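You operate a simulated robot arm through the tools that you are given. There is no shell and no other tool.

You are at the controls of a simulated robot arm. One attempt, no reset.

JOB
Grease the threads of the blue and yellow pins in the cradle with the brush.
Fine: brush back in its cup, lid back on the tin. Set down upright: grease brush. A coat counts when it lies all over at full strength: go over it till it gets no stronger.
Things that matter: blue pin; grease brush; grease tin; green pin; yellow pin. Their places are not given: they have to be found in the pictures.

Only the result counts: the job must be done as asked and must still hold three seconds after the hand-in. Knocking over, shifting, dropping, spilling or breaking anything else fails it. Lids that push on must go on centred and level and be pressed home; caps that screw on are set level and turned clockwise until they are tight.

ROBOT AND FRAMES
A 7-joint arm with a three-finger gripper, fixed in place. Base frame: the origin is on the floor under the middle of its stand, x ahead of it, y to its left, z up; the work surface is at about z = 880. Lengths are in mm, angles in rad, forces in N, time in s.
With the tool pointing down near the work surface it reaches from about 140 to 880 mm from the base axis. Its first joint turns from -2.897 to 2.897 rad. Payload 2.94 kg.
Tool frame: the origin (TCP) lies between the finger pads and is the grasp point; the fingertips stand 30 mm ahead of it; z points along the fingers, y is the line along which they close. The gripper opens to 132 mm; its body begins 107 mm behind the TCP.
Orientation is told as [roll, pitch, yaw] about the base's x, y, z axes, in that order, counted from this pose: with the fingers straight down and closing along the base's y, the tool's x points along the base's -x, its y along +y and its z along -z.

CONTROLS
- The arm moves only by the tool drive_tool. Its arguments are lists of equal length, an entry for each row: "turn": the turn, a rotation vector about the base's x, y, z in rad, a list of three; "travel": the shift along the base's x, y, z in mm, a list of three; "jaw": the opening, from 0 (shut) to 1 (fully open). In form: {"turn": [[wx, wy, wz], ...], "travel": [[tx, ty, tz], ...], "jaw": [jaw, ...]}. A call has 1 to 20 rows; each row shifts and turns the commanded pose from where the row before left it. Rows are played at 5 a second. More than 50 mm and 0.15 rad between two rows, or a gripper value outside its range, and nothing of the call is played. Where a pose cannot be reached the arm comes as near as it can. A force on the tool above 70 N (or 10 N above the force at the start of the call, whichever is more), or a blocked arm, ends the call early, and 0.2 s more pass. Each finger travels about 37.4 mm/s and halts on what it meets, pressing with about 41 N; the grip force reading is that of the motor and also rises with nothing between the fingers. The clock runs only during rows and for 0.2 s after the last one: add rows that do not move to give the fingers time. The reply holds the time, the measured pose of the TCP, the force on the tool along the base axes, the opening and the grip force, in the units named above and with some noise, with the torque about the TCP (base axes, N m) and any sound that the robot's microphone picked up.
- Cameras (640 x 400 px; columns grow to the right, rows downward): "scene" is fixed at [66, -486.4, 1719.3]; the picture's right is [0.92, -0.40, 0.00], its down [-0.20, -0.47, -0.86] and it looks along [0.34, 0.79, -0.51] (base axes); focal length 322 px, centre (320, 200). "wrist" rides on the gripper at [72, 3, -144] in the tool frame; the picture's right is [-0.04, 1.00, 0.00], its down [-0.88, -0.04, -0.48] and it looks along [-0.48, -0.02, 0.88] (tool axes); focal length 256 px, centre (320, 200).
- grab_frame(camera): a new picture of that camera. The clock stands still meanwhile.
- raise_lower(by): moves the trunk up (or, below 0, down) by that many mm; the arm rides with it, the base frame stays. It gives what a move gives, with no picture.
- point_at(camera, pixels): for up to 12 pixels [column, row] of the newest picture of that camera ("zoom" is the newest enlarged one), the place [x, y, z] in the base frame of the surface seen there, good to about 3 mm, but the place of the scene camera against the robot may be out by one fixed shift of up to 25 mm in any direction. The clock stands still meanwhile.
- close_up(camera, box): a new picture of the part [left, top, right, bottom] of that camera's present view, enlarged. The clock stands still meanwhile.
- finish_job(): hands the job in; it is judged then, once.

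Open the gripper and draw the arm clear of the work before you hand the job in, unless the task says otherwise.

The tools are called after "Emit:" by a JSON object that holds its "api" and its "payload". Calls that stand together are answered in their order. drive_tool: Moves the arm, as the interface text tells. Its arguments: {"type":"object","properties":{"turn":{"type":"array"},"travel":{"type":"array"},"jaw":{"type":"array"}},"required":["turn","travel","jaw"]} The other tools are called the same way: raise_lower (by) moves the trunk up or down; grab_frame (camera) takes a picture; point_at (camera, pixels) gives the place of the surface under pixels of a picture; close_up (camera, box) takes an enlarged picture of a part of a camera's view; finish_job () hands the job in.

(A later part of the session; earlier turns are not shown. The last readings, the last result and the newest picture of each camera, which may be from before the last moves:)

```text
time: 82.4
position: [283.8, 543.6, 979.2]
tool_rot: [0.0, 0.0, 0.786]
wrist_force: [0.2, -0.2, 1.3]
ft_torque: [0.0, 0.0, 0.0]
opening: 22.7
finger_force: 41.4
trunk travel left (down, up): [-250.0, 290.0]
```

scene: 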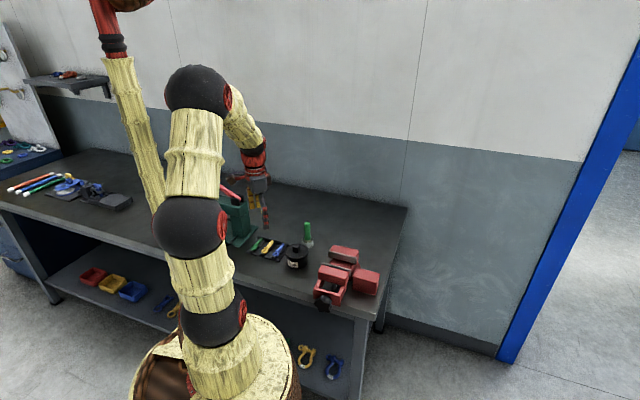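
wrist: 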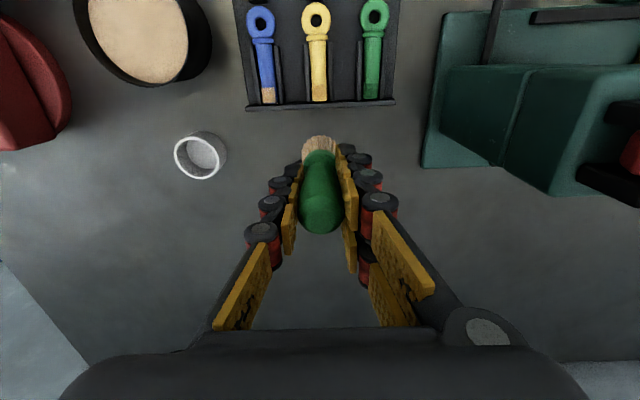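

Now at the +4 mm side with light contact; I press 0.6 mm and stroke there, then lift and look.

Emit:
{"api": "drive_tool", "payload": {"turn": [[0, 0, 0], [0, 0, 0], [0, 0, 0], [0, 0, 0], [0, 0, 0], [0, 0, 0], [0, 0, 0], [0, 0, 0], [0, 0, 0], [0, 0, 0], [0, 0, 0], [0, 0, 0], [0, 0, 0], [0, 0, 0], [0, 0, 0], [0, 0, 0], [0, 0, 0], [0, 0, 0], [0, 0, 0], [0, 0, 0]], "travel": [[2.5, 2.5, -0.6], [2.5, 2.5, 0], [-2.5, -2.5, 0], [-2.5, -2.5, 0], [-2.5, -2.5, 0], [-2.5, -2.5, 0], [2.5, 2.5, 0], [2.5, 2.5, 0], [2.5, 2.5, 0], [2.5, 2.5, 0], [-2.5, -2.5, 0], [-2.5, -2.5, 0], [-2.5, -2.5, 0], [-2.5, -2.5, 0], [2.5, 2.5, 0], [2.5, 2.5, 0], [2.5, 2.5, 0], [2.5, 2.5, 0], [-2.5, -2.5, 0], [-2.5, -2.5, 0]], "jaw": [0, 0, 0, 0, 0, 0, 0, 0, 0, 0, 0, 0, 0, 0, 0, 0, 0, 0, 0, 0]}}

Emit:
{"api": "drive_tool", "payload": {"turn": [[0, 0, 0], [0, 0, 0], [0, 0, 0], [0, 0, 0], [0, 0, 0]], "travel": [[0, 0, 10], [0, 0, 20], [14.8, 9.2, 15], [20, 20, 0], [0, 0, 0]], "jaw": [0, 0, 0, 0, 0]}}

Emit:
{"api": "close_up", "payload": {"camera": "wrist", "box": [299, 80, 339, 105]}}

Emit:
{"api": "close_up", "payload": {"camera": "scene", "box": [262, 228, 298, 255]}}

Emit:
{"api": "close_up", "payload": {"camera": "scene", "box": [255, 200, 305, 240]}}

```text
time: 86.6
position: [284.4, 542.5, 980.2]
tool_rot: [0.0, -0.001, 0.786]
wrist_force: [1.4, 1.7, 6.4]
ft_torque: [0.11, -0.15, 0.02]
opening: 22.6
finger_force: 41.0
trunk travel left (down, up): [-250.0, 290.0]
```

```text
time: 87.8
position: [319.1, 572.4, 1025.5]
tool_rot: [0.001, -0.001, 0.787]
wrist_force: [0.9, 0.2, -1.6]
ft_torque: [0.0, 0.02, 0.01]
opening: 22.6
finger_force: 41.0
trunk travel left (down, up): [-250.0, 290.0]
```

```text
16.00 times, centred on (319, 92) of wrist
```

zoom: 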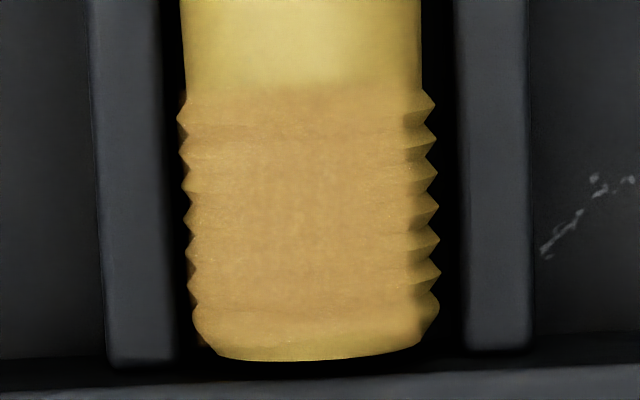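

```text
14.81 times, centred on (280, 242) of scene
```

zoom: 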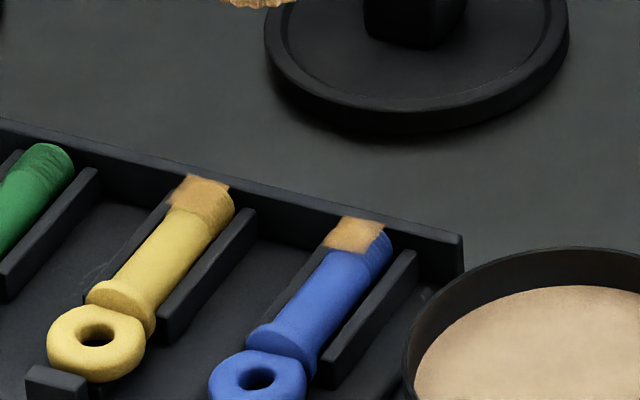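

```text
10.00 times, centred on (280, 220) of scene
```

zoom: 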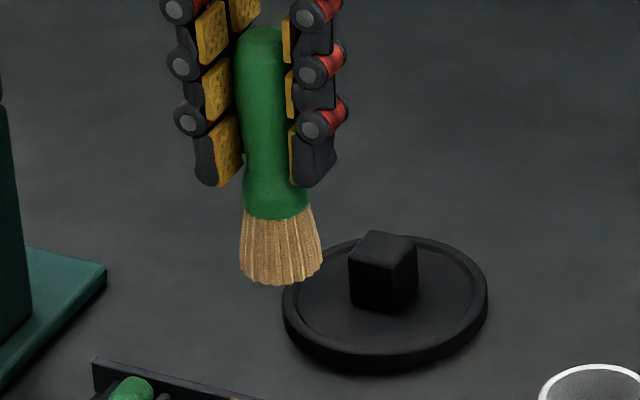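

The patch on yellow did not widen, so its extent is fixed; only strength matters now. The bristles look paler again, so I go back to reload, stopping sooner this time.

Emit:
{"api": "drive_tool", "payload": {"turn": [[0, 0, 0], [0, 0, 0], [0, 0, 0], [0, 0, 0], [0, 0, 0], [0, 0, 0], [0, 0, 0], [0, 0, 0]], "travel": [[4, -15, 15], [5, -30, 9], [6, -38, 0], [6, -38, 0], [5, -32, 0], [2.2, -17, 0], [0, 0, 0], [0, 0, 0]], "jaw": [0, 0, 0, 0, 0, 0, 0, 0]}}

Emit:
{"api": "drive_tool", "payload": {"turn": [[0, 0, 0], [0, 0, 0], [0, 0, 0], [0, 0, 0], [0, 0, 0], [0, 0, 0]], "travel": [[0, 0, -15], [0, 0, -18], [0, 0, -10], [0, 0, -2], [0, 0, -1], [0, 0, 0]], "jaw": [0, 0, 0, 0, 0, 0]}}

Emit:
{"api": "close_up", "payload": {"camera": "scene", "box": [275, 215, 325, 270]}}

```text
time: 89.6
position: [348.7, 400.8, 1048.8]
tool_rot: [0.0, -0.001, 0.786]
wrist_force: [-0.2, 1.3, -0.7]
ft_torque: [-0.02, -0.01, -0.01]
opening: 22.3
finger_force: 40.6
trunk travel left (down, up): [-250.0, 290.0]
```

```text
time: 91.0
position: [347.5, 401.3, 1002.4]
tool_rot: [-0.002, -0.001, 0.786]
wrist_force: [-1.3, -0.3, -1.0]
ft_torque: [-0.02, 0.05, -0.01]
opening: 22.5
finger_force: 41.1
trunk travel left (down, up): [-250.0, 290.0]
```

```text
7.27 times, centred on (300, 242) of scene
```

zoom: 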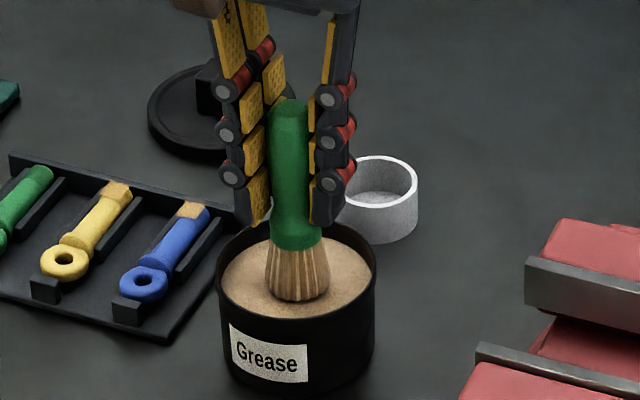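

No force yet at z≈1003. I continue down in 0.8 mm steps.

Emit:
{"api": "drive_tool", "payload": {"turn": [[0, 0, 0], [0, 0, 0], [0, 0, 0], [0, 0, 0]], "travel": [[0, 0, -1], [0, 0, -1], [0, 0, -0.7], [0, 0, 0]], "jaw": [0, 0, 0, 0]}}

Emit:
{"api": "drive_tool", "payload": {"turn": [[0, 0, 0], [0, 0, 0], [0, 0, 0]], "travel": [[0, 0, -0.7], [0, 0, -0.7], [0, 0, 0]], "jaw": [0, 0, 0]}}

Emit:
{"api": "close_up", "payload": {"camera": "scene", "box": [275, 215, 325, 270]}}

```text
time: 92.0
position: [347.9, 401.3, 1000.3]
tool_rot: [0.001, 0.0, 0.786]
wrist_force: [-0.6, -0.8, 2.3]
ft_torque: [0.0, -0.02, 0.02]
opening: 22.8
finger_force: 41.1
trunk travel left (down, up): [-250.0, 290.0]
```

```text
time: 92.8
position: [348.1, 403.6, 999.9]
tool_rot: [-0.001, -0.003, 0.787]
wrist_force: [-2.7, -1.9, 14.5]
ft_torque: [-0.04, 0.09, -0.03]
opening: 22.6
finger_force: 40.9
trunk travel left (down, up): [-250.0, 290.0]
```

```text
7.27 times, centred on (300, 242) of scene
```

zoom: 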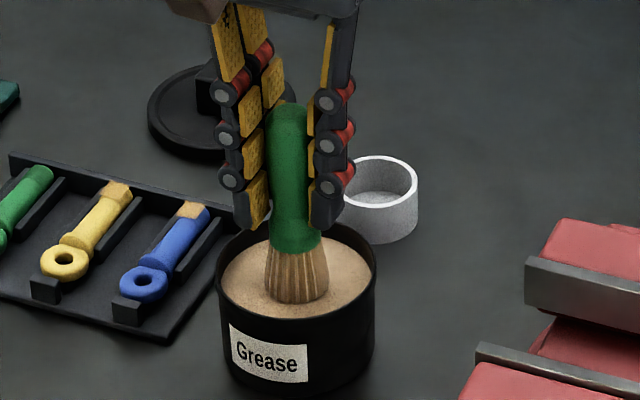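

14.5 N contact with the grease, enough to load. I lift out and check the bristle colour.

Emit:
{"api": "drive_tool", "payload": {"turn": [[0, 0, 0], [0, 0, 0], [0, 0, 0], [0, 0, 0], [0, 0, 0]], "travel": [[0, 0, 3], [0, 0, 10], [0, 0, 18], [0, 0, 18.9], [0, 0, 0]], "jaw": [0, 0, 0, 0, 0]}}

Emit:
{"api": "close_up", "payload": {"camera": "scene", "box": [270, 205, 320, 260]}}

```text
time: 94.0
position: [346.9, 401.4, 1049.3]
tool_rot: [-0.002, 0.0, 0.785]
wrist_force: [0.7, -0.4, 0.0]
ft_torque: [-0.01, 0.01, 0.0]
opening: 22.8
finger_force: 40.7
trunk travel left (down, up): [-250.0, 290.0]
```

```text
7.27 times, centred on (295, 232) of scene
```

zoom: 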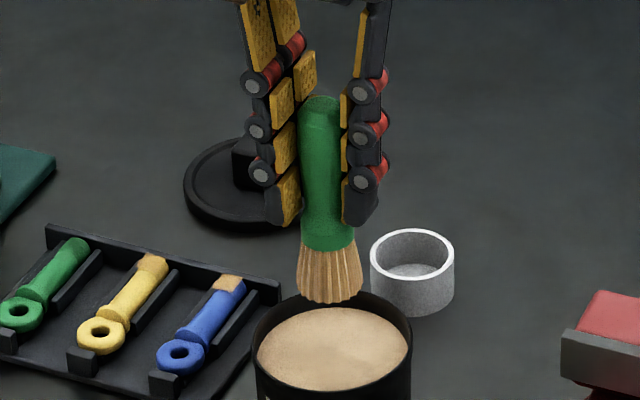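

The brush is reloaded. I go over the blue thread again, first 3 mm to one side, then 3 mm to the other.

Emit:
{"api": "drive_tool", "payload": {"turn": [[0, 0, 0], [0, 0, 0], [0, 0, 0], [0, 0, 0], [0, 0, 0], [0, 0, 0], [0, 0, 0], [0, 0, 0], [0, 0, 0], [0, 0, 0]], "travel": [[-5, 22, 0], [-7, 30, 0], [-7, 30, 0], [-3.5, 18.3, 0], [0, 0, -20], [0, 0, -20], [0, 0, -17], [0, 0, -7], [0, 0, -3.3], [0, 0, 0]], "jaw": [0, 0, 0, 0, 0, 0, 0, 0, 0, 0]}}

Emit:
{"api": "drive_tool", "payload": {"turn": [[0, 0, 0], [0, 0, 0], [0, 0, 0]], "travel": [[0, 0, -0.5], [0, 0, -0.5], [0, 0, 0]], "jaw": [0, 0, 0]}}

```text
time: 96.2
position: [325.1, 501.8, 980.6]
tool_rot: [-0.001, 0.001, 0.787]
wrist_force: [-0.1, -0.4, -0.6]
ft_torque: [0.0, 0.02, 0.01]
opening: 22.6
finger_force: 40.1
trunk travel left (down, up): [-250.0, 290.0]
```

```text
time: 97.0
position: [326.1, 503.2, 979.6]
tool_rot: [0.0, 0.0, 0.785]
wrist_force: [0.0, -0.5, 0.7]
ft_torque: [-0.02, 0.04, 0.02]
opening: 22.8
finger_force: 41.0
trunk travel left (down, up): [-250.0, 290.0]
```

Barely touching; I press ~1 mm more and begin the strokes.

Emit:
{"api": "drive_tool", "payload": {"turn": [[0, 0, 0], [0, 0, 0], [0, 0, 0]], "travel": [[0, 0, -0.5], [0, 0, -0.5], [0, 0, 0]], "jaw": [0, 0, 0]}}

Emit:
{"api": "drive_tool", "payload": {"turn": [[0, 0, 0], [0, 0, 0], [0, 0, 0], [0, 0, 0], [0, 0, 0], [0, 0, 0], [0, 0, 0], [0, 0, 0], [0, 0, 0], [0, 0, 0], [0, 0, 0], [0, 0, 0], [0, 0, 0], [0, 0, 0], [0, 0, 0], [0, 0, 0], [0, 0, 0], [0, 0, 0], [0, 0, 0], [0, 0, 0]], "travel": [[2.5, 2.5, 0], [2.5, 2.5, 0], [-2.5, -2.5, 0], [-2.5, -2.5, 0], [-2.5, -2.5, 0], [-2.5, -2.5, 0], [2.5, 2.5, 0], [2.5, 2.5, 0], [2.5, 2.5, 0], [2.5, 2.5, 0], [-2.5, -2.5, 0], [-2.5, -2.5, 0], [-2.5, -2.5, 0], [-2.5, -2.5, 0], [2.5, 2.5, 0], [2.5, 2.5, 0], [2.5, 2.5, 0], [2.5, 2.5, 0], [-2.5, -2.5, 0], [-2.5, -2.5, 0]], "jaw": [0, 0, 0, 0, 0, 0, 0, 0, 0, 0, 0, 0, 0, 0, 0, 0, 0, 0, 0, 0]}}

Emit:
{"api": "drive_tool", "payload": {"turn": [[0, 0, 0], [0, 0, 0], [0, 0, 0], [0, 0, 0], [0, 0, 0], [0, 0, 0]], "travel": [[0, 0, 6], [-2.1, 2.1, 2], [-2.1, 2.1, 0], [0, 0, -4], [0, 0, -4], [0, 0, 0]], "jaw": [0, 0, 0, 0, 0, 0]}}

```text
time: 97.8
position: [325.4, 503.8, 980.3]
tool_rot: [0.002, -0.001, 0.787]
wrist_force: [1.0, -0.1, 7.0]
ft_torque: [0.01, -0.01, 0.02]
opening: 22.7
finger_force: 40.8
trunk travel left (down, up): [-250.0, 290.0]
```

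```text
time: 102.0
position: [325.2, 501.9, 980.3]
tool_rot: [0.001, -0.001, 0.787]
wrist_force: [1.4, 1.4, 9.0]
ft_torque: [0.13, -0.09, -0.02]
opening: 22.5
finger_force: 40.8
trunk travel left (down, up): [-250.0, 290.0]
```

```text
time: 103.4
position: [320.6, 507.0, 979.3]
tool_rot: [0.0, 0.001, 0.785]
wrist_force: [0.2, -0.6, 2.8]
ft_torque: [-0.01, 0.02, -0.03]
opening: 22.4
finger_force: 41.2
trunk travel left (down, up): [-250.0, 290.0]
```

Contact ~3–9 N. I stroke on this side too, then lift and inspect the blue coat.

Emit:
{"api": "drive_tool", "payload": {"turn": [[0, 0, 0], [0, 0, 0], [0, 0, 0], [0, 0, 0], [0, 0, 0], [0, 0, 0], [0, 0, 0], [0, 0, 0], [0, 0, 0], [0, 0, 0], [0, 0, 0], [0, 0, 0], [0, 0, 0], [0, 0, 0], [0, 0, 0], [0, 0, 0], [0, 0, 0], [0, 0, 0], [0, 0, 0], [0, 0, 0]], "travel": [[2.5, 2.5, -0.4], [2.5, 2.5, 0], [-2.5, -2.5, 0], [-2.5, -2.5, 0], [-2.5, -2.5, 0], [-2.5, -2.5, 0], [2.5, 2.5, 0], [2.5, 2.5, 0], [2.5, 2.5, 0], [2.5, 2.5, 0], [-2.5, -2.5, 0], [-2.5, -2.5, 0], [-2.5, -2.5, 0], [-2.5, -2.5, 0], [2.5, 2.5, 0], [2.5, 2.5, 0], [2.5, 2.5, 0], [2.5, 2.5, 0], [-2.5, -2.5, 0], [-2.5, -2.5, 0]], "jaw": [0, 0, 0, 0, 0, 0, 0, 0, 0, 0, 0, 0, 0, 0, 0, 0, 0, 0, 0, 0]}}

Emit:
{"api": "drive_tool", "payload": {"turn": [[0, 0, 0], [0, 0, 0], [0, 0, 0], [0, 0, 0], [0, 0, 0]], "travel": [[0, 0, 10], [0, 0, 20], [14.1, 9.9, 15], [20, 20, 0], [0, 0, 0]], "jaw": [0, 0, 0, 0, 0]}}

Emit:
{"api": "close_up", "payload": {"camera": "wrist", "box": [299, 80, 339, 105]}}

Emit:
{"api": "close_up", "payload": {"camera": "scene", "box": [262, 228, 298, 255]}}

```text
time: 107.6
position: [320.5, 507.0, 979.9]
tool_rot: [0.001, -0.002, 0.786]
wrist_force: [2.1, 1.9, 9.4]
ft_torque: [0.13, -0.16, -0.02]
opening: 22.4
finger_force: 40.4
trunk travel left (down, up): [-250.0, 290.0]
```

```text
time: 108.8
position: [353.5, 537.1, 1023.3]
tool_rot: [0.001, 0.0, 0.786]
wrist_force: [-0.3, 0.0, -1.0]
ft_torque: [-0.02, 0.01, -0.01]
opening: 22.5
finger_force: 41.2
trunk travel left (down, up): [-250.0, 290.0]
```

```text
16.00 times, centred on (319, 92) of wrist
```

zoom: 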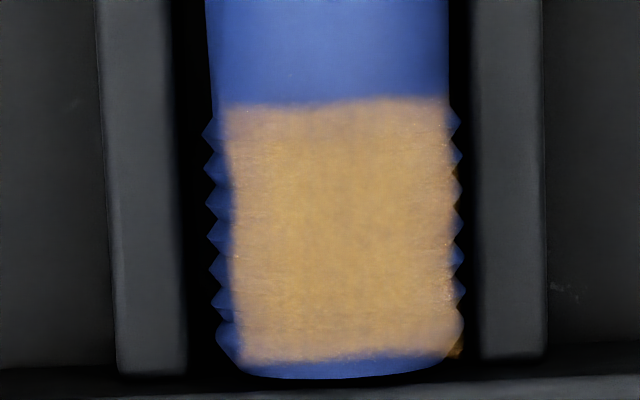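

```text
14.81 times, centred on (280, 242) of scene
```

zoom: 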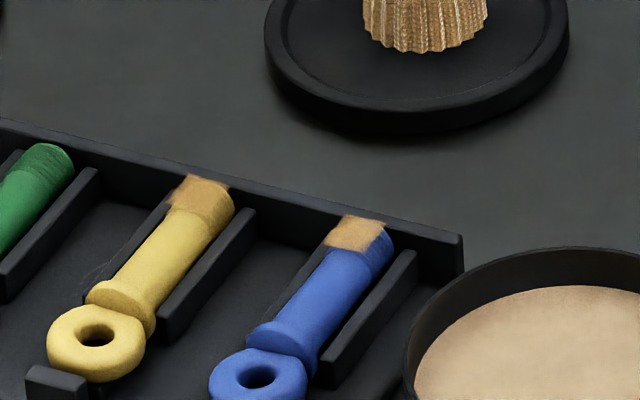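

The blue coat no longer changes between passes, so it looks saturated. I do another pass over yellow to compare before and after.

Emit:
{"api": "drive_tool", "payload": {"turn": [[0, 0, 0], [0, 0, 0], [0, 0, 0], [0, 0, 0], [0, 0, 0], [0, 0, 0], [0, 0, 0], [0, 0, 0], [0, 0, 0]], "travel": [[-25, 1, 0], [-25, 1, 0], [-17.6, 1.6, 0], [0, 0, -15], [0, 0, -15], [0, 0, -10], [0, 0, -3], [0, 0, -1.8], [0, 0, 0]], "jaw": [0, 0, 0, 0, 0, 0, 0, 0, 0]}}

Emit:
{"api": "drive_tool", "payload": {"turn": [[0, 0, 0], [0, 0, 0], [0, 0, 0], [0, 0, 0], [0, 0, 0], [0, 0, 0], [0, 0, 0], [0, 0, 0], [0, 0, 0], [0, 0, 0], [0, 0, 0], [0, 0, 0], [0, 0, 0], [0, 0, 0], [0, 0, 0], [0, 0, 0], [0, 0, 0], [0, 0, 0], [0, 0, 0], [0, 0, 0]], "travel": [[2.5, 2.5, 0], [2.5, 2.5, 0], [-2.5, -2.5, 0], [-2.5, -2.5, 0], [-2.5, -2.5, 0], [-2.5, -2.5, 0], [2.5, 2.5, 0], [2.5, 2.5, 0], [2.5, 2.5, 0], [2.5, 2.5, 0], [-2.5, -2.5, 0], [-2.5, -2.5, 0], [-2.5, -2.5, 0], [-2.5, -2.5, 0], [2.5, 2.5, 0], [2.5, 2.5, 0], [2.5, 2.5, 0], [2.5, 2.5, 0], [-2.5, -2.5, 0], [-2.5, -2.5, 0]], "jaw": [0, 0, 0, 0, 0, 0, 0, 0, 0, 0, 0, 0, 0, 0, 0, 0, 0, 0, 0, 0]}}

Emit:
{"api": "drive_tool", "payload": {"turn": [[0, 0, 0], [0, 0, 0], [0, 0, 0], [0, 0, 0], [0, 0, 0]], "travel": [[0, 0, 10], [0, 0, 20], [12, 12, 15], [20, 20, 0], [0, 0, 0]], "jaw": [0, 0, 0, 0, 0]}}

Emit:
{"api": "close_up", "payload": {"camera": "wrist", "box": [299, 80, 339, 105]}}

Emit:
{"api": "close_up", "payload": {"camera": "scene", "box": [262, 228, 298, 255]}}

```text
time: 110.8
position: [285.8, 539.6, 979.6]
tool_rot: [0.0, -0.001, 0.787]
wrist_force: [0.9, 0.6, 1.9]
ft_torque: [0.04, -0.05, -0.02]
opening: 22.5
finger_force: 41.3
trunk travel left (down, up): [-250.0, 290.0]
```

```text
time: 115.0
position: [286.5, 540.9, 978.9]
tool_rot: [0.0, 0.001, 0.784]
wrist_force: [2.0, 0.6, 4.9]
ft_torque: [0.12, -0.1, -0.01]
opening: 22.6
finger_force: 41.3
trunk travel left (down, up): [-250.0, 290.0]
```

```text
time: 116.2
position: [318.5, 573.1, 1022.9]
tool_rot: [0.0, -0.001, 0.787]
wrist_force: [-0.3, 0.0, 0.4]
ft_torque: [-0.03, 0.0, 0.0]
opening: 22.4
finger_force: 41.0
trunk travel left (down, up): [-250.0, 290.0]
```

```text
16.00 times, centred on (319, 92) of wrist
```

zoom: 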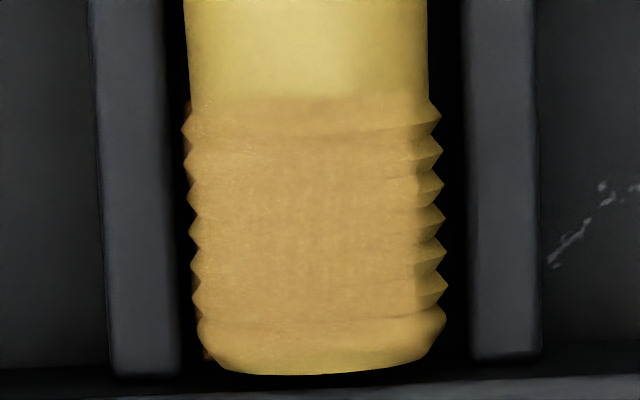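

```text
14.81 times, centred on (280, 242) of scene
```

zoom: 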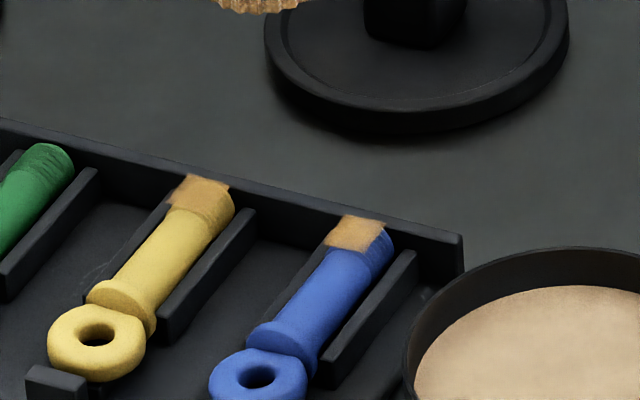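

Yellow looks about the same as before. I enlarge both patches strongly in the scene view to compare their tint.

Emit:
{"api": "close_up", "payload": {"camera": "scene", "box": [266, 234, 290, 249]}}

Emit:
{"api": "close_up", "payload": {"camera": "wrist", "box": [255, 70, 345, 120]}}

```text
16.00 times, centred on (278, 242) of scene
```

zoom: 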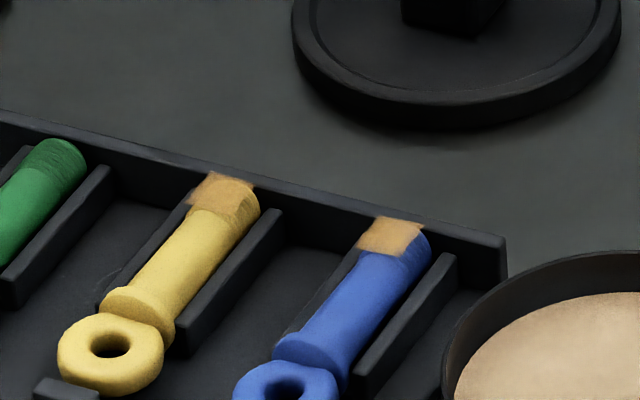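

```text
7.11 times, centred on (300, 95) of wrist
```

zoom: 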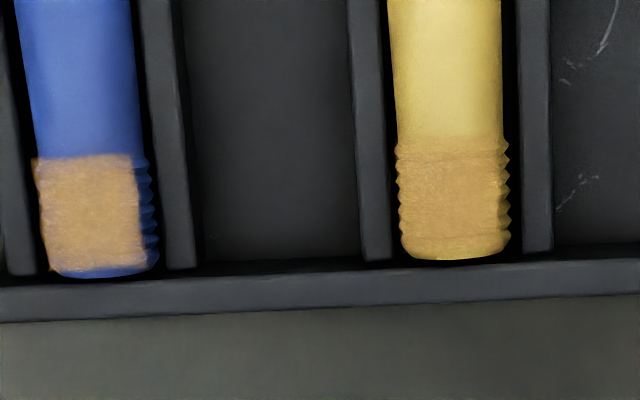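

Both look alike from above. To be sure, I reload the brush once more and give both threads another full round.

Emit:
{"api": "drive_tool", "payload": {"turn": [[0, 0, 0], [0, 0, 0], [0, 0, 0], [0, 0, 0], [0, 0, 0], [0, 0, 0], [0, 0, 0], [0, 0, 0]], "travel": [[4, -15, 15], [5, -30, 9.5], [6, -38, 0], [6, -38, 0], [5, -32, 0], [2.2, -17, 0], [0, 0, 0], [0, 0, 0]], "jaw": [0, 0, 0, 0, 0, 0, 0, 0]}}

Emit:
{"api": "drive_tool", "payload": {"turn": [[0, 0, 0], [0, 0, 0], [0, 0, 0], [0, 0, 0], [0, 0, 0], [0, 0, 0], [0, 0, 0]], "travel": [[0, 0, -15], [0, 0, -18], [0, 0, -12], [0, 0, -2], [0, 0, -1], [0, 0, -1], [0, 0, 0]], "jaw": [0, 0, 0, 0, 0, 0, 0]}}

```text
time: 118.0
position: [346.0, 401.5, 1047.2]
tool_rot: [0.0, -0.001, 0.786]
wrist_force: [-0.3, -0.2, -0.8]
ft_torque: [-0.01, -0.06, 0.01]
opening: 22.4
finger_force: 41.1
trunk travel left (down, up): [-250.0, 290.0]
```

```text
time: 119.6
position: [347.5, 402.4, 1000.2]
tool_rot: [0.001, 0.001, 0.785]
wrist_force: [0.5, -0.8, -1.2]
ft_torque: [0.03, -0.01, -0.02]
opening: 22.5
finger_force: 41.3
trunk travel left (down, up): [-250.0, 290.0]
```

No contact yet at z≈1000; small steps further.

Emit:
{"api": "drive_tool", "payload": {"turn": [[0, 0, 0], [0, 0, 0], [0, 0, 0], [0, 0, 0]], "travel": [[0, 0, -0.8], [0, 0, -0.8], [0, 0, -0.4], [0, 0, 0]], "jaw": [0, 0, 0, 0]}}

Emit:
{"api": "drive_tool", "payload": {"turn": [[0, 0, 0], [0, 0, 0]], "travel": [[0, 0, -0.6], [0, 0, 0]], "jaw": [0, 0]}}

```text
time: 120.6
position: [347.1, 402.9, 1000.0]
tool_rot: [-0.002, -0.002, 0.785]
wrist_force: [-1.0, 0.0, 14.6]
ft_torque: [0.02, 0.05, 0.04]
opening: 22.3
finger_force: 41.6
trunk travel left (down, up): [-250.0, 290.0]
```

```text
time: 121.2
position: [347.8, 401.8, 998.5]
tool_rot: [0.0, -0.004, 0.785]
wrist_force: [-0.2, 0.0, 21.3]
ft_torque: [0.08, -0.04, 0.01]
opening: 22.5
finger_force: 41.0
trunk travel left (down, up): [-250.0, 290.0]
```

Loaded at ~20 N. I lift out and go to the yellow thread again, with a −3 mm offset first.

Emit:
{"api": "drive_tool", "payload": {"turn": [[0, 0, 0], [0, 0, 0], [0, 0, 0], [0, 0, 0], [0, 0, 0], [0, 0, 0], [0, 0, 0], [0, 0, 0], [0, 0, 0], [0, 0, 0]], "travel": [[0, 0, 4], [0, 0, 12], [0, 0, 18], [0, 0, 17.6], [-10, 25, 0], [-15, 35, 0], [-15, 35, 0], [-12, 28, 0], [-6.1, 12.9, 0], [0, 0, 0]], "jaw": [0, 0, 0, 0, 0, 0, 0, 0, 0, 0]}}

Emit:
{"api": "close_up", "payload": {"camera": "scene", "box": [255, 195, 305, 245]}}

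Emit:
{"api": "drive_tool", "payload": {"turn": [[0, 0, 0], [0, 0, 0], [0, 0, 0], [0, 0, 0], [0, 0, 0], [0, 0, 0], [0, 0, 0], [0, 0, 0]], "travel": [[0, 0, -15], [0, 0, -20], [0, 0, -20], [0, 0, -10], [0, 0, -2], [0, 0, -1.5], [0, 0, -1], [0, 0, 0]], "jaw": [0, 0, 0, 0, 0, 0, 0, 0]}}

```text
time: 123.4
position: [289.9, 539.0, 1047.1]
tool_rot: [0.0, -0.001, 0.784]
wrist_force: [0.9, -1.5, -1.1]
ft_torque: [0.01, 0.0, 0.0]
opening: 22.3
finger_force: 41.1
trunk travel left (down, up): [-250.0, 290.0]
```

```text
8.00 times, centred on (280, 220) of scene
```

zoom: 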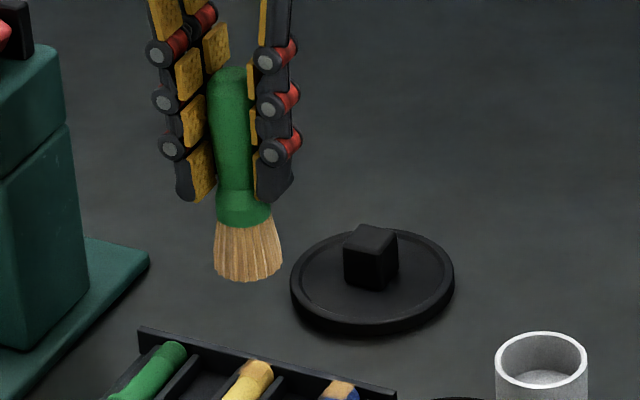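

```text
time: 125.2
position: [290.8, 538.7, 979.1]
tool_rot: [0.001, -0.001, 0.784]
wrist_force: [0.6, 1.5, 2.4]
ft_torque: [0.06, -0.06, -0.02]
opening: 22.4
finger_force: 40.7
trunk travel left (down, up): [-250.0, 290.0]
```

Contact at 2.4 N; I press 0.7 mm more and stroke, then move to the other side and repeat.

Emit:
{"api": "drive_tool", "payload": {"turn": [[0, 0, 0], [0, 0, 0], [0, 0, 0], [0, 0, 0], [0, 0, 0], [0, 0, 0], [0, 0, 0], [0, 0, 0], [0, 0, 0], [0, 0, 0], [0, 0, 0], [0, 0, 0], [0, 0, 0], [0, 0, 0], [0, 0, 0], [0, 0, 0], [0, 0, 0], [0, 0, 0], [0, 0, 0], [0, 0, 0]], "travel": [[2.5, 2.5, -0.7], [2.5, 2.5, 0], [-2.5, -2.5, 0], [-2.5, -2.5, 0], [-2.5, -2.5, 0], [-2.5, -2.5, 0], [2.5, 2.5, 0], [2.5, 2.5, 0], [2.5, 2.5, 0], [2.5, 2.5, 0], [-2.5, -2.5, 0], [-2.5, -2.5, 0], [-2.5, -2.5, 0], [-2.5, -2.5, 0], [2.5, 2.5, 0], [2.5, 2.5, 0], [2.5, 2.5, 0], [2.5, 2.5, 0], [-2.5, -2.5, 0], [-2.5, -2.5, 0]], "jaw": [0, 0, 0, 0, 0, 0, 0, 0, 0, 0, 0, 0, 0, 0, 0, 0, 0, 0, 0, 0]}}

Emit:
{"api": "drive_tool", "payload": {"turn": [[0, 0, 0], [0, 0, 0], [0, 0, 0], [0, 0, 0], [0, 0, 0], [0, 0, 0]], "travel": [[0, 0, 6], [-2.1, 2.1, 2], [-2.1, 2.1, 0], [0, 0, -4], [0, 0, -4], [0, 0, 0]], "jaw": [0, 0, 0, 0, 0, 0]}}

Emit:
{"api": "drive_tool", "payload": {"turn": [[0, 0, 0], [0, 0, 0], [0, 0, 0], [0, 0, 0], [0, 0, 0], [0, 0, 0], [0, 0, 0], [0, 0, 0], [0, 0, 0], [0, 0, 0], [0, 0, 0], [0, 0, 0], [0, 0, 0], [0, 0, 0], [0, 0, 0], [0, 0, 0], [0, 0, 0], [0, 0, 0], [0, 0, 0], [0, 0, 0]], "travel": [[2.5, 2.5, 0], [2.5, 2.5, 0], [-2.5, -2.5, 0], [-2.5, -2.5, 0], [-2.5, -2.5, 0], [-2.5, -2.5, 0], [2.5, 2.5, 0], [2.5, 2.5, 0], [2.5, 2.5, 0], [2.5, 2.5, 0], [-2.5, -2.5, 0], [-2.5, -2.5, 0], [-2.5, -2.5, 0], [-2.5, -2.5, 0], [2.5, 2.5, 0], [2.5, 2.5, 0], [2.5, 2.5, 0], [2.5, 2.5, 0], [-2.5, -2.5, 0], [-2.5, -2.5, 0]], "jaw": [0, 0, 0, 0, 0, 0, 0, 0, 0, 0, 0, 0, 0, 0, 0, 0, 0, 0, 0, 0]}}

Emit:
{"api": "drive_tool", "payload": {"turn": [[0, 0, 0], [0, 0, 0], [0, 0, 0], [0, 0, 0], [0, 0, 0]], "travel": [[0, 0, 10], [0, 0, 20], [14.1, 9.9, 15], [20, 20, 0], [0, 0, 0]], "jaw": [0, 0, 0, 0, 0]}}

Emit:
{"api": "close_up", "payload": {"camera": "wrist", "box": [299, 80, 339, 105]}}

Emit:
{"api": "close_up", "payload": {"camera": "scene", "box": [262, 228, 298, 255]}}

```text
time: 129.4
position: [289.3, 538.3, 979.9]
tool_rot: [0.001, 0.001, 0.787]
wrist_force: [0.9, 1.3, 5.7]
ft_torque: [0.09, -0.1, -0.01]
opening: 22.5
finger_force: 40.8
trunk travel left (down, up): [-250.0, 290.0]
```

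```text
time: 130.8
position: [284.6, 543.4, 979.2]
tool_rot: [0.001, 0.0, 0.786]
wrist_force: [-0.3, -0.3, 7.0]
ft_torque: [-0.07, 0.05, 0.0]
opening: 22.7
finger_force: 41.0
trunk travel left (down, up): [-250.0, 290.0]
```

```text
time: 135.0
position: [286.5, 543.3, 978.2]
tool_rot: [-0.001, -0.003, 0.786]
wrist_force: [1.8, 0.7, 7.1]
ft_torque: [0.1, -0.15, 0.04]
opening: 22.4
finger_force: 41.2
trunk travel left (down, up): [-250.0, 290.0]
```

```text
time: 136.2
position: [318.4, 573.0, 1022.0]
tool_rot: [0.0, -0.001, 0.786]
wrist_force: [0.6, -0.4, -0.9]
ft_torque: [-0.02, 0.0, -0.01]
opening: 22.8
finger_force: 41.3
trunk travel left (down, up): [-250.0, 290.0]
```

```text
16.00 times, centred on (319, 92) of wrist
```

zoom: 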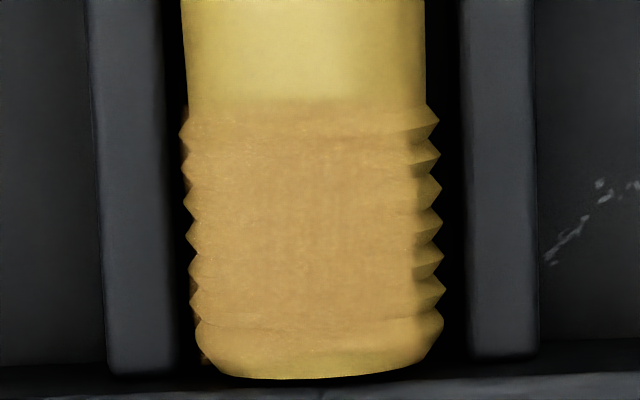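

```text
14.81 times, centred on (280, 242) of scene
```

zoom: 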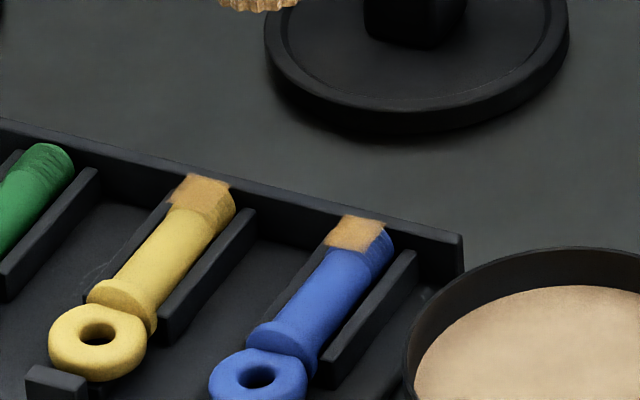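

Yellow did not change between these rounds, so it is at full strength. I give blue one last centred round with the loaded brush for comparison.

Emit:
{"api": "drive_tool", "payload": {"turn": [[0, 0, 0], [0, 0, 0], [0, 0, 0], [0, 0, 0], [0, 0, 0], [0, 0, 0], [0, 0, 0], [0, 0, 0], [0, 0, 0]], "travel": [[10, -20, 0], [0, -25, 0], [-6.4, -22.6, 0], [0, 0, -15], [0, 0, -15], [0, 0, -10], [0, 0, -3], [0, 0, -1.8], [0, 0, 0]], "jaw": [0, 0, 0, 0, 0, 0, 0, 0, 0]}}

Emit:
{"api": "drive_tool", "payload": {"turn": [[0, 0, 0], [0, 0, 0], [0, 0, 0]], "travel": [[0, 0, -0.4], [0, 0, -0.2], [0, 0, 0]], "jaw": [0, 0, 0]}}

```text
time: 138.2
position: [323.1, 505.1, 978.2]
tool_rot: [-0.001, 0.001, 0.785]
wrist_force: [-0.6, 0.2, 2.6]
ft_torque: [0.02, 0.01, 0.0]
opening: 22.6
finger_force: 40.9
trunk travel left (down, up): [-250.0, 290.0]
```

```text
time: 139.0
position: [322.0, 504.6, 977.9]
tool_rot: [0.001, 0.002, 0.786]
wrist_force: [-1.3, -1.6, 7.5]
ft_torque: [-0.05, 0.09, -0.04]
opening: 22.6
finger_force: 40.6
trunk travel left (down, up): [-250.0, 290.0]
```

7.5 N contact. I stroke with ±10 mm length along the axis, then lift and compare.

Emit:
{"api": "drive_tool", "payload": {"turn": [[0, 0, 0], [0, 0, 0], [0, 0, 0], [0, 0, 0], [0, 0, 0], [0, 0, 0], [0, 0, 0], [0, 0, 0], [0, 0, 0], [0, 0, 0], [0, 0, 0], [0, 0, 0], [0, 0, 0], [0, 0, 0], [0, 0, 0], [0, 0, 0], [0, 0, 0], [0, 0, 0], [0, 0, 0], [0, 0, 0]], "travel": [[2.5, 2.5, 0], [2.5, 2.5, 0], [-2.5, -2.5, 0], [-2.5, -2.5, 0], [-2.5, -2.5, 0], [-2.5, -2.5, 0], [-2.5, -2.5, 0], [2.5, 2.5, 0], [2.5, 2.5, 0], [2.5, 2.5, 0], [2.5, 2.5, 0], [2.5, 2.5, 0], [-2.5, -2.5, 0], [-2.5, -2.5, 0], [-2.5, -2.5, 0], [-2.5, -2.5, 0], [2.5, 2.5, 0], [2.5, 2.5, 0], [2.5, 2.5, 0], [-2.5, -2.5, 0]], "jaw": [0, 0, 0, 0, 0, 0, 0, 0, 0, 0, 0, 0, 0, 0, 0, 0, 0, 0, 0, 0]}}

Emit:
{"api": "drive_tool", "payload": {"turn": [[0, 0, 0], [0, 0, 0], [0, 0, 0], [0, 0, 0], [0, 0, 0]], "travel": [[0, 0, 10], [0, 0, 20], [12, 12, 15.9], [20, 20, 0], [0, 0, 0]], "jaw": [0, 0, 0, 0, 0]}}

Emit:
{"api": "close_up", "payload": {"camera": "wrist", "box": [299, 80, 339, 105]}}

Emit:
{"api": "close_up", "payload": {"camera": "scene", "box": [262, 228, 298, 255]}}

Emit:
{"api": "grab_frame", "payload": {"camera": "wrist"}}

```text
time: 143.2
position: [322.8, 504.3, 978.3]
tool_rot: [0.0, -0.001, 0.786]
wrist_force: [3.1, 1.4, 8.6]
ft_torque: [0.17, -0.17, -0.01]
opening: 22.5
finger_force: 41.1
trunk travel left (down, up): [-250.0, 290.0]
```

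```text
time: 144.4
position: [356.0, 537.3, 1025.9]
tool_rot: [0.0, 0.001, 0.787]
wrist_force: [1.1, -0.3, 0.1]
ft_torque: [-0.06, 0.05, 0.0]
opening: 22.7
finger_force: 40.5
trunk travel left (down, up): [-250.0, 290.0]
```

```text
16.00 times, centred on (319, 92) of wrist
```

zoom: 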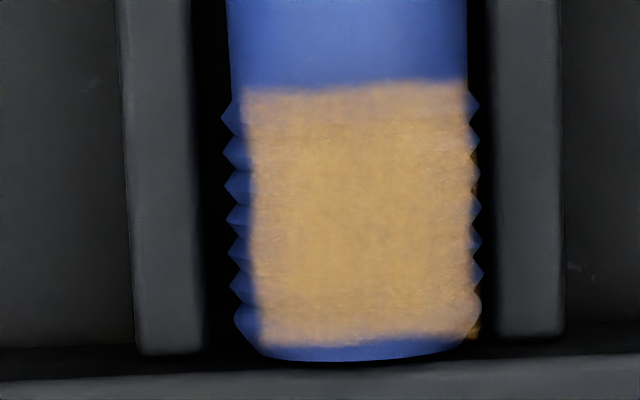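

```text
14.81 times, centred on (280, 242) of scene
```

zoom: 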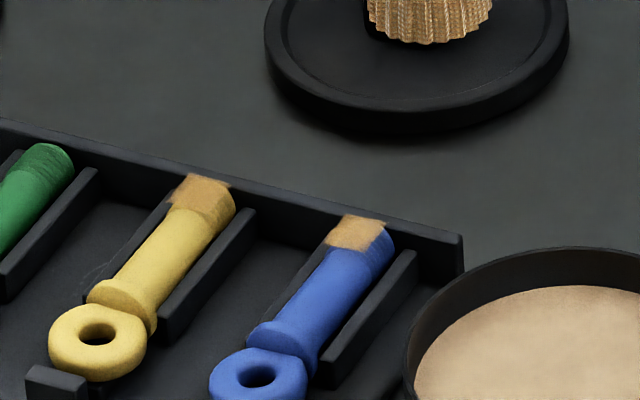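

```text
taken
```

wrist: 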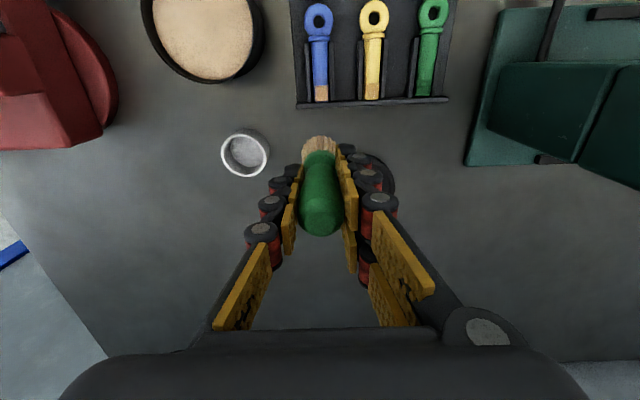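

The blue coat looks slightly fuller at its edges than before, so I do one more reload and full rounds on both to be certain. First the dip.

Emit:
{"api": "drive_tool", "payload": {"turn": [[0, 0, 0], [0, 0, 0], [0, 0, 0], [0, 0, 0], [0, 0, 0], [0, 0, 0], [0, 0, 0]], "travel": [[0, 0, 15], [-1, -25, 9.7], [-2, -35, 0], [-2, -35, 0], [-2.4, -30, 0], [0, -9.4, 0], [0, 0, 0]], "jaw": [0, 0, 0, 0, 0, 0, 0]}}

Emit:
{"api": "drive_tool", "payload": {"turn": [[0, 0, 0], [0, 0, 0], [0, 0, 0], [0, 0, 0], [0, 0, 0], [0, 0, 0], [0, 0, 0]], "travel": [[0, 0, -15], [0, 0, -18], [0, 0, -12], [0, 0, -3], [0, 0, -1], [0, 0, -1], [0, 0, 0]], "jaw": [0, 0, 0, 0, 0, 0, 0]}}

Emit:
{"api": "drive_tool", "payload": {"turn": [[0, 0, 0], [0, 0, 0], [0, 0, 0]], "travel": [[0, 0, -0.8], [0, 0, -0.5], [0, 0, 0]], "jaw": [0, 0, 0]}}

```text
time: 146.0
position: [345.5, 402.1, 1049.1]
tool_rot: [0.0, -0.001, 0.785]
wrist_force: [0.8, 0.1, -0.5]
ft_torque: [-0.03, 0.01, 0.0]
opening: 22.4
finger_force: 40.7
trunk travel left (down, up): [-250.0, 290.0]
```

```text
time: 147.6
position: [346.8, 402.0, 999.3]
tool_rot: [0.0, -0.001, 0.787]
wrist_force: [-1.0, -0.6, 0.1]
ft_torque: [-0.01, -0.02, 0.0]
opening: 22.3
finger_force: 41.2
trunk travel left (down, up): [-250.0, 290.0]
```

```text
time: 148.4
position: [347.2, 401.7, 998.2]
tool_rot: [-0.001, 0.0, 0.785]
wrist_force: [1.7, -0.8, 8.9]
ft_torque: [0.02, -0.15, -0.04]
opening: 22.6
finger_force: 41.3
trunk travel left (down, up): [-250.0, 290.0]
```

8.9 N; a touch more, then lift and go to the blue thread with −3 mm offset.

Emit:
{"api": "drive_tool", "payload": {"turn": [[0, 0, 0], [0, 0, 0], [0, 0, 0], [0, 0, 0], [0, 0, 0], [0, 0, 0], [0, 0, 0], [0, 0, 0], [0, 0, 0], [0, 0, 0], [0, 0, 0]], "travel": [[0, 0, -0.7], [0, 0, 0], [0, 0, 4], [0, 0, 12], [0, 0, 18], [0, 0, 18], [-5, 22, 0], [-7, 30, 0], [-7, 30, 0], [-3.5, 18.3, 0], [0, 0, 0]], "jaw": [0, 0, 0, 0, 0, 0, 0, 0, 0, 0, 0]}}

Emit:
{"api": "drive_tool", "payload": {"turn": [[0, 0, 0], [0, 0, 0], [0, 0, 0], [0, 0, 0], [0, 0, 0], [0, 0, 0], [0, 0, 0], [0, 0, 0]], "travel": [[0, 0, -20], [0, 0, -20], [0, 0, -17], [0, 0, -8], [0, 0, -3], [0, 0, -1.5], [0, 0, -1], [0, 0, 0]], "jaw": [0, 0, 0, 0, 0, 0, 0, 0]}}

```text
time: 150.8
position: [324.4, 501.7, 1048.5]
tool_rot: [0.0, 0.002, 0.785]
wrist_force: [1.0, 0.6, 0.0]
ft_torque: [-0.02, -0.01, 0.01]
opening: 22.6
finger_force: 41.0
trunk travel left (down, up): [-250.0, 290.0]
```

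```text
time: 152.6
position: [324.2, 503.0, 977.0]
tool_rot: [-0.001, -0.003, 0.785]
wrist_force: [-0.6, -1.0, 9.2]
ft_torque: [-0.02, 0.14, -0.04]
opening: 22.6
finger_force: 40.8
trunk travel left (down, up): [-250.0, 290.0]
```

9.2 N contact. I stroke here, hop to the other side and stroke again.

Emit:
{"api": "drive_tool", "payload": {"turn": [[0, 0, 0], [0, 0, 0], [0, 0, 0], [0, 0, 0], [0, 0, 0], [0, 0, 0], [0, 0, 0], [0, 0, 0], [0, 0, 0], [0, 0, 0], [0, 0, 0], [0, 0, 0], [0, 0, 0], [0, 0, 0], [0, 0, 0], [0, 0, 0], [0, 0, 0], [0, 0, 0], [0, 0, 0], [0, 0, 0]], "travel": [[2.5, 2.5, 0], [2.5, 2.5, 0], [-2.5, -2.5, 0], [-2.5, -2.5, 0], [-2.5, -2.5, 0], [-2.5, -2.5, 0], [2.5, 2.5, 0], [2.5, 2.5, 0], [2.5, 2.5, 0], [2.5, 2.5, 0], [-2.5, -2.5, 0], [-2.5, -2.5, 0], [-2.5, -2.5, 0], [-2.5, -2.5, 0], [2.5, 2.5, 0], [2.5, 2.5, 0], [2.5, 2.5, 0], [2.5, 2.5, 0], [-2.5, -2.5, 0], [-2.5, -2.5, 0]], "jaw": [0, 0, 0, 0, 0, 0, 0, 0, 0, 0, 0, 0, 0, 0, 0, 0, 0, 0, 0, 0]}}

Emit:
{"api": "drive_tool", "payload": {"turn": [[0, 0, 0], [0, 0, 0], [0, 0, 0], [0, 0, 0], [0, 0, 0], [0, 0, 0]], "travel": [[0, 0, 6], [-2.1, 2.1, 2], [-2.1, 2.1, 0], [0, 0, -4], [0, 0, -4], [0, 0, 0]], "jaw": [0, 0, 0, 0, 0, 0]}}

Emit:
{"api": "drive_tool", "payload": {"turn": [[0, 0, 0], [0, 0, 0], [0, 0, 0], [0, 0, 0], [0, 0, 0], [0, 0, 0], [0, 0, 0], [0, 0, 0], [0, 0, 0], [0, 0, 0], [0, 0, 0], [0, 0, 0], [0, 0, 0], [0, 0, 0], [0, 0, 0], [0, 0, 0], [0, 0, 0], [0, 0, 0], [0, 0, 0], [0, 0, 0]], "travel": [[2.5, 2.5, 0], [2.5, 2.5, 0], [-2.5, -2.5, 0], [-2.5, -2.5, 0], [-2.5, -2.5, 0], [-2.5, -2.5, 0], [2.5, 2.5, 0], [2.5, 2.5, 0], [2.5, 2.5, 0], [2.5, 2.5, 0], [-2.5, -2.5, 0], [-2.5, -2.5, 0], [-2.5, -2.5, 0], [-2.5, -2.5, 0], [2.5, 2.5, 0], [2.5, 2.5, 0], [2.5, 2.5, 0], [2.5, 2.5, 0], [-2.5, -2.5, 0], [-2.5, -2.5, 0]], "jaw": [0, 0, 0, 0, 0, 0, 0, 0, 0, 0, 0, 0, 0, 0, 0, 0, 0, 0, 0, 0]}}

Emit:
{"api": "drive_tool", "payload": {"turn": [[0, 0, 0], [0, 0, 0], [0, 0, 0], [0, 0, 0], [0, 0, 0]], "travel": [[0, 0, 10], [0, 0, 20], [14.1, 9.9, 15.8], [20, 20, 0], [0, 0, 0]], "jaw": [0, 0, 0, 0, 0]}}

Emit:
{"api": "close_up", "payload": {"camera": "wrist", "box": [299, 80, 339, 105]}}

Emit:
{"api": "close_up", "payload": {"camera": "scene", "box": [262, 228, 298, 255]}}

```text
time: 156.8
position: [324.6, 502.5, 976.8]
tool_rot: [0.002, -0.001, 0.787]
wrist_force: [2.1, 1.6, 6.4]
ft_torque: [0.16, -0.1, 0.0]
opening: 22.2
finger_force: 41.2
trunk travel left (down, up): [-250.0, 290.0]
```

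```text
time: 158.2
position: [321.0, 507.7, 979.1]
tool_rot: [0.0, 0.001, 0.784]
wrist_force: [-0.7, -0.3, 4.7]
ft_torque: [-0.06, 0.05, -0.03]
opening: 22.4
finger_force: 40.6
trunk travel left (down, up): [-250.0, 290.0]
```

```text
time: 162.4
position: [322.4, 506.1, 978.0]
tool_rot: [0.001, 0.001, 0.786]
wrist_force: [0.9, -1.1, 0.1]
ft_torque: [-0.02, -0.02, 0.03]
opening: 22.7
finger_force: 41.3
trunk travel left (down, up): [-250.0, 290.0]
```

```text
time: 163.6
position: [355.1, 536.2, 1024.6]
tool_rot: [0.0, 0.001, 0.786]
wrist_force: [1.0, 0.1, -0.4]
ft_torque: [-0.03, 0.02, -0.01]
opening: 22.6
finger_force: 40.8
trunk travel left (down, up): [-250.0, 290.0]
```

```text
16.00 times, centred on (319, 92) of wrist
```

zoom: 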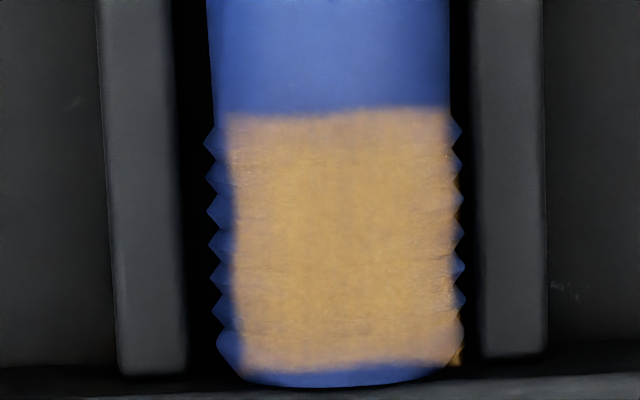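

```text
14.81 times, centred on (280, 242) of scene
```

zoom: 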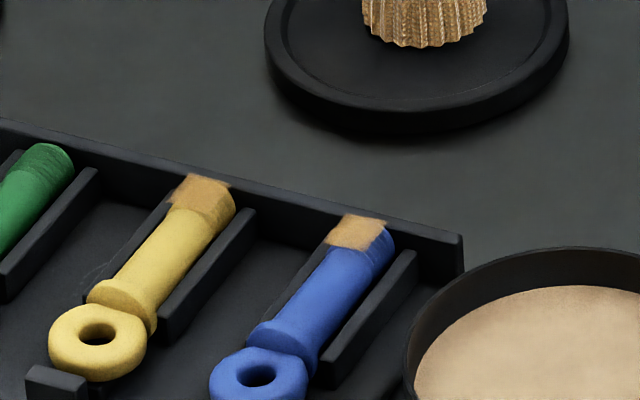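

Blue is unchanged by this round, so both coats are at full strength and the green pin is untouched. I now carry the brush back above its cup at (423.5,487.5).

Emit:
{"api": "drive_tool", "payload": {"turn": [[0, 0, 0], [0, 0, 0], [0, 0, 0], [0, 0, 0], [0, 0, 0], [0, 0, 0]], "travel": [[14, -10, 5], [18, -13, 0], [18, -13, 0], [13, -9, 0], [5.6, -4.9, 0], [0, 0, 0]], "jaw": [0, 0, 0, 0, 0, 0]}}

Emit:
{"api": "grab_frame", "payload": {"camera": "wrist"}}

Emit:
{"api": "close_up", "payload": {"camera": "scene", "box": [285, 200, 335, 260]}}

```text
time: 165.0
position: [424.1, 487.5, 1029.0]
tool_rot: [0.001, 0.001, 0.785]
wrist_force: [-0.7, -0.3, -0.3]
ft_torque: [-0.02, 0.02, 0.0]
opening: 22.8
finger_force: 40.9
trunk travel left (down, up): [-250.0, 290.0]
```

```text
taken
```

wrist: 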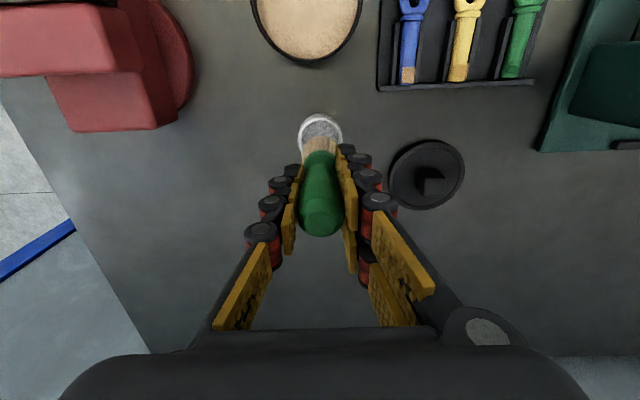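

```text
6.67 times, centred on (310, 230) of scene
```

zoom: 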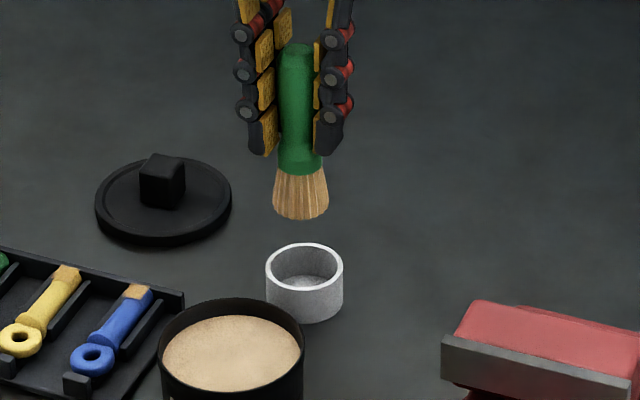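

The brush hangs over the cup; in the scene view the bristle tip is about 1–2 mm left of the cup axis. I check with the wrist camera enlarged.

Emit:
{"api": "close_up", "payload": {"camera": "wrist", "box": [280, 95, 360, 175]}}

Emit:
{"api": "point_at", "payload": {"camera": "zoom", "pixels": [[320, 80]]}}

```text
5.00 times, centred on (320, 135) of wrist
```

zoom: 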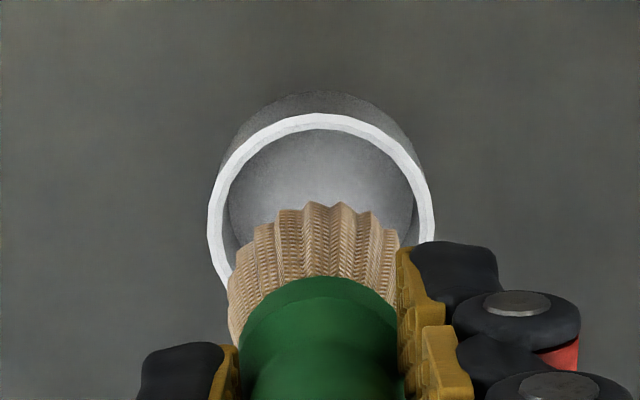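

```text
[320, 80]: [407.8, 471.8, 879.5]
```

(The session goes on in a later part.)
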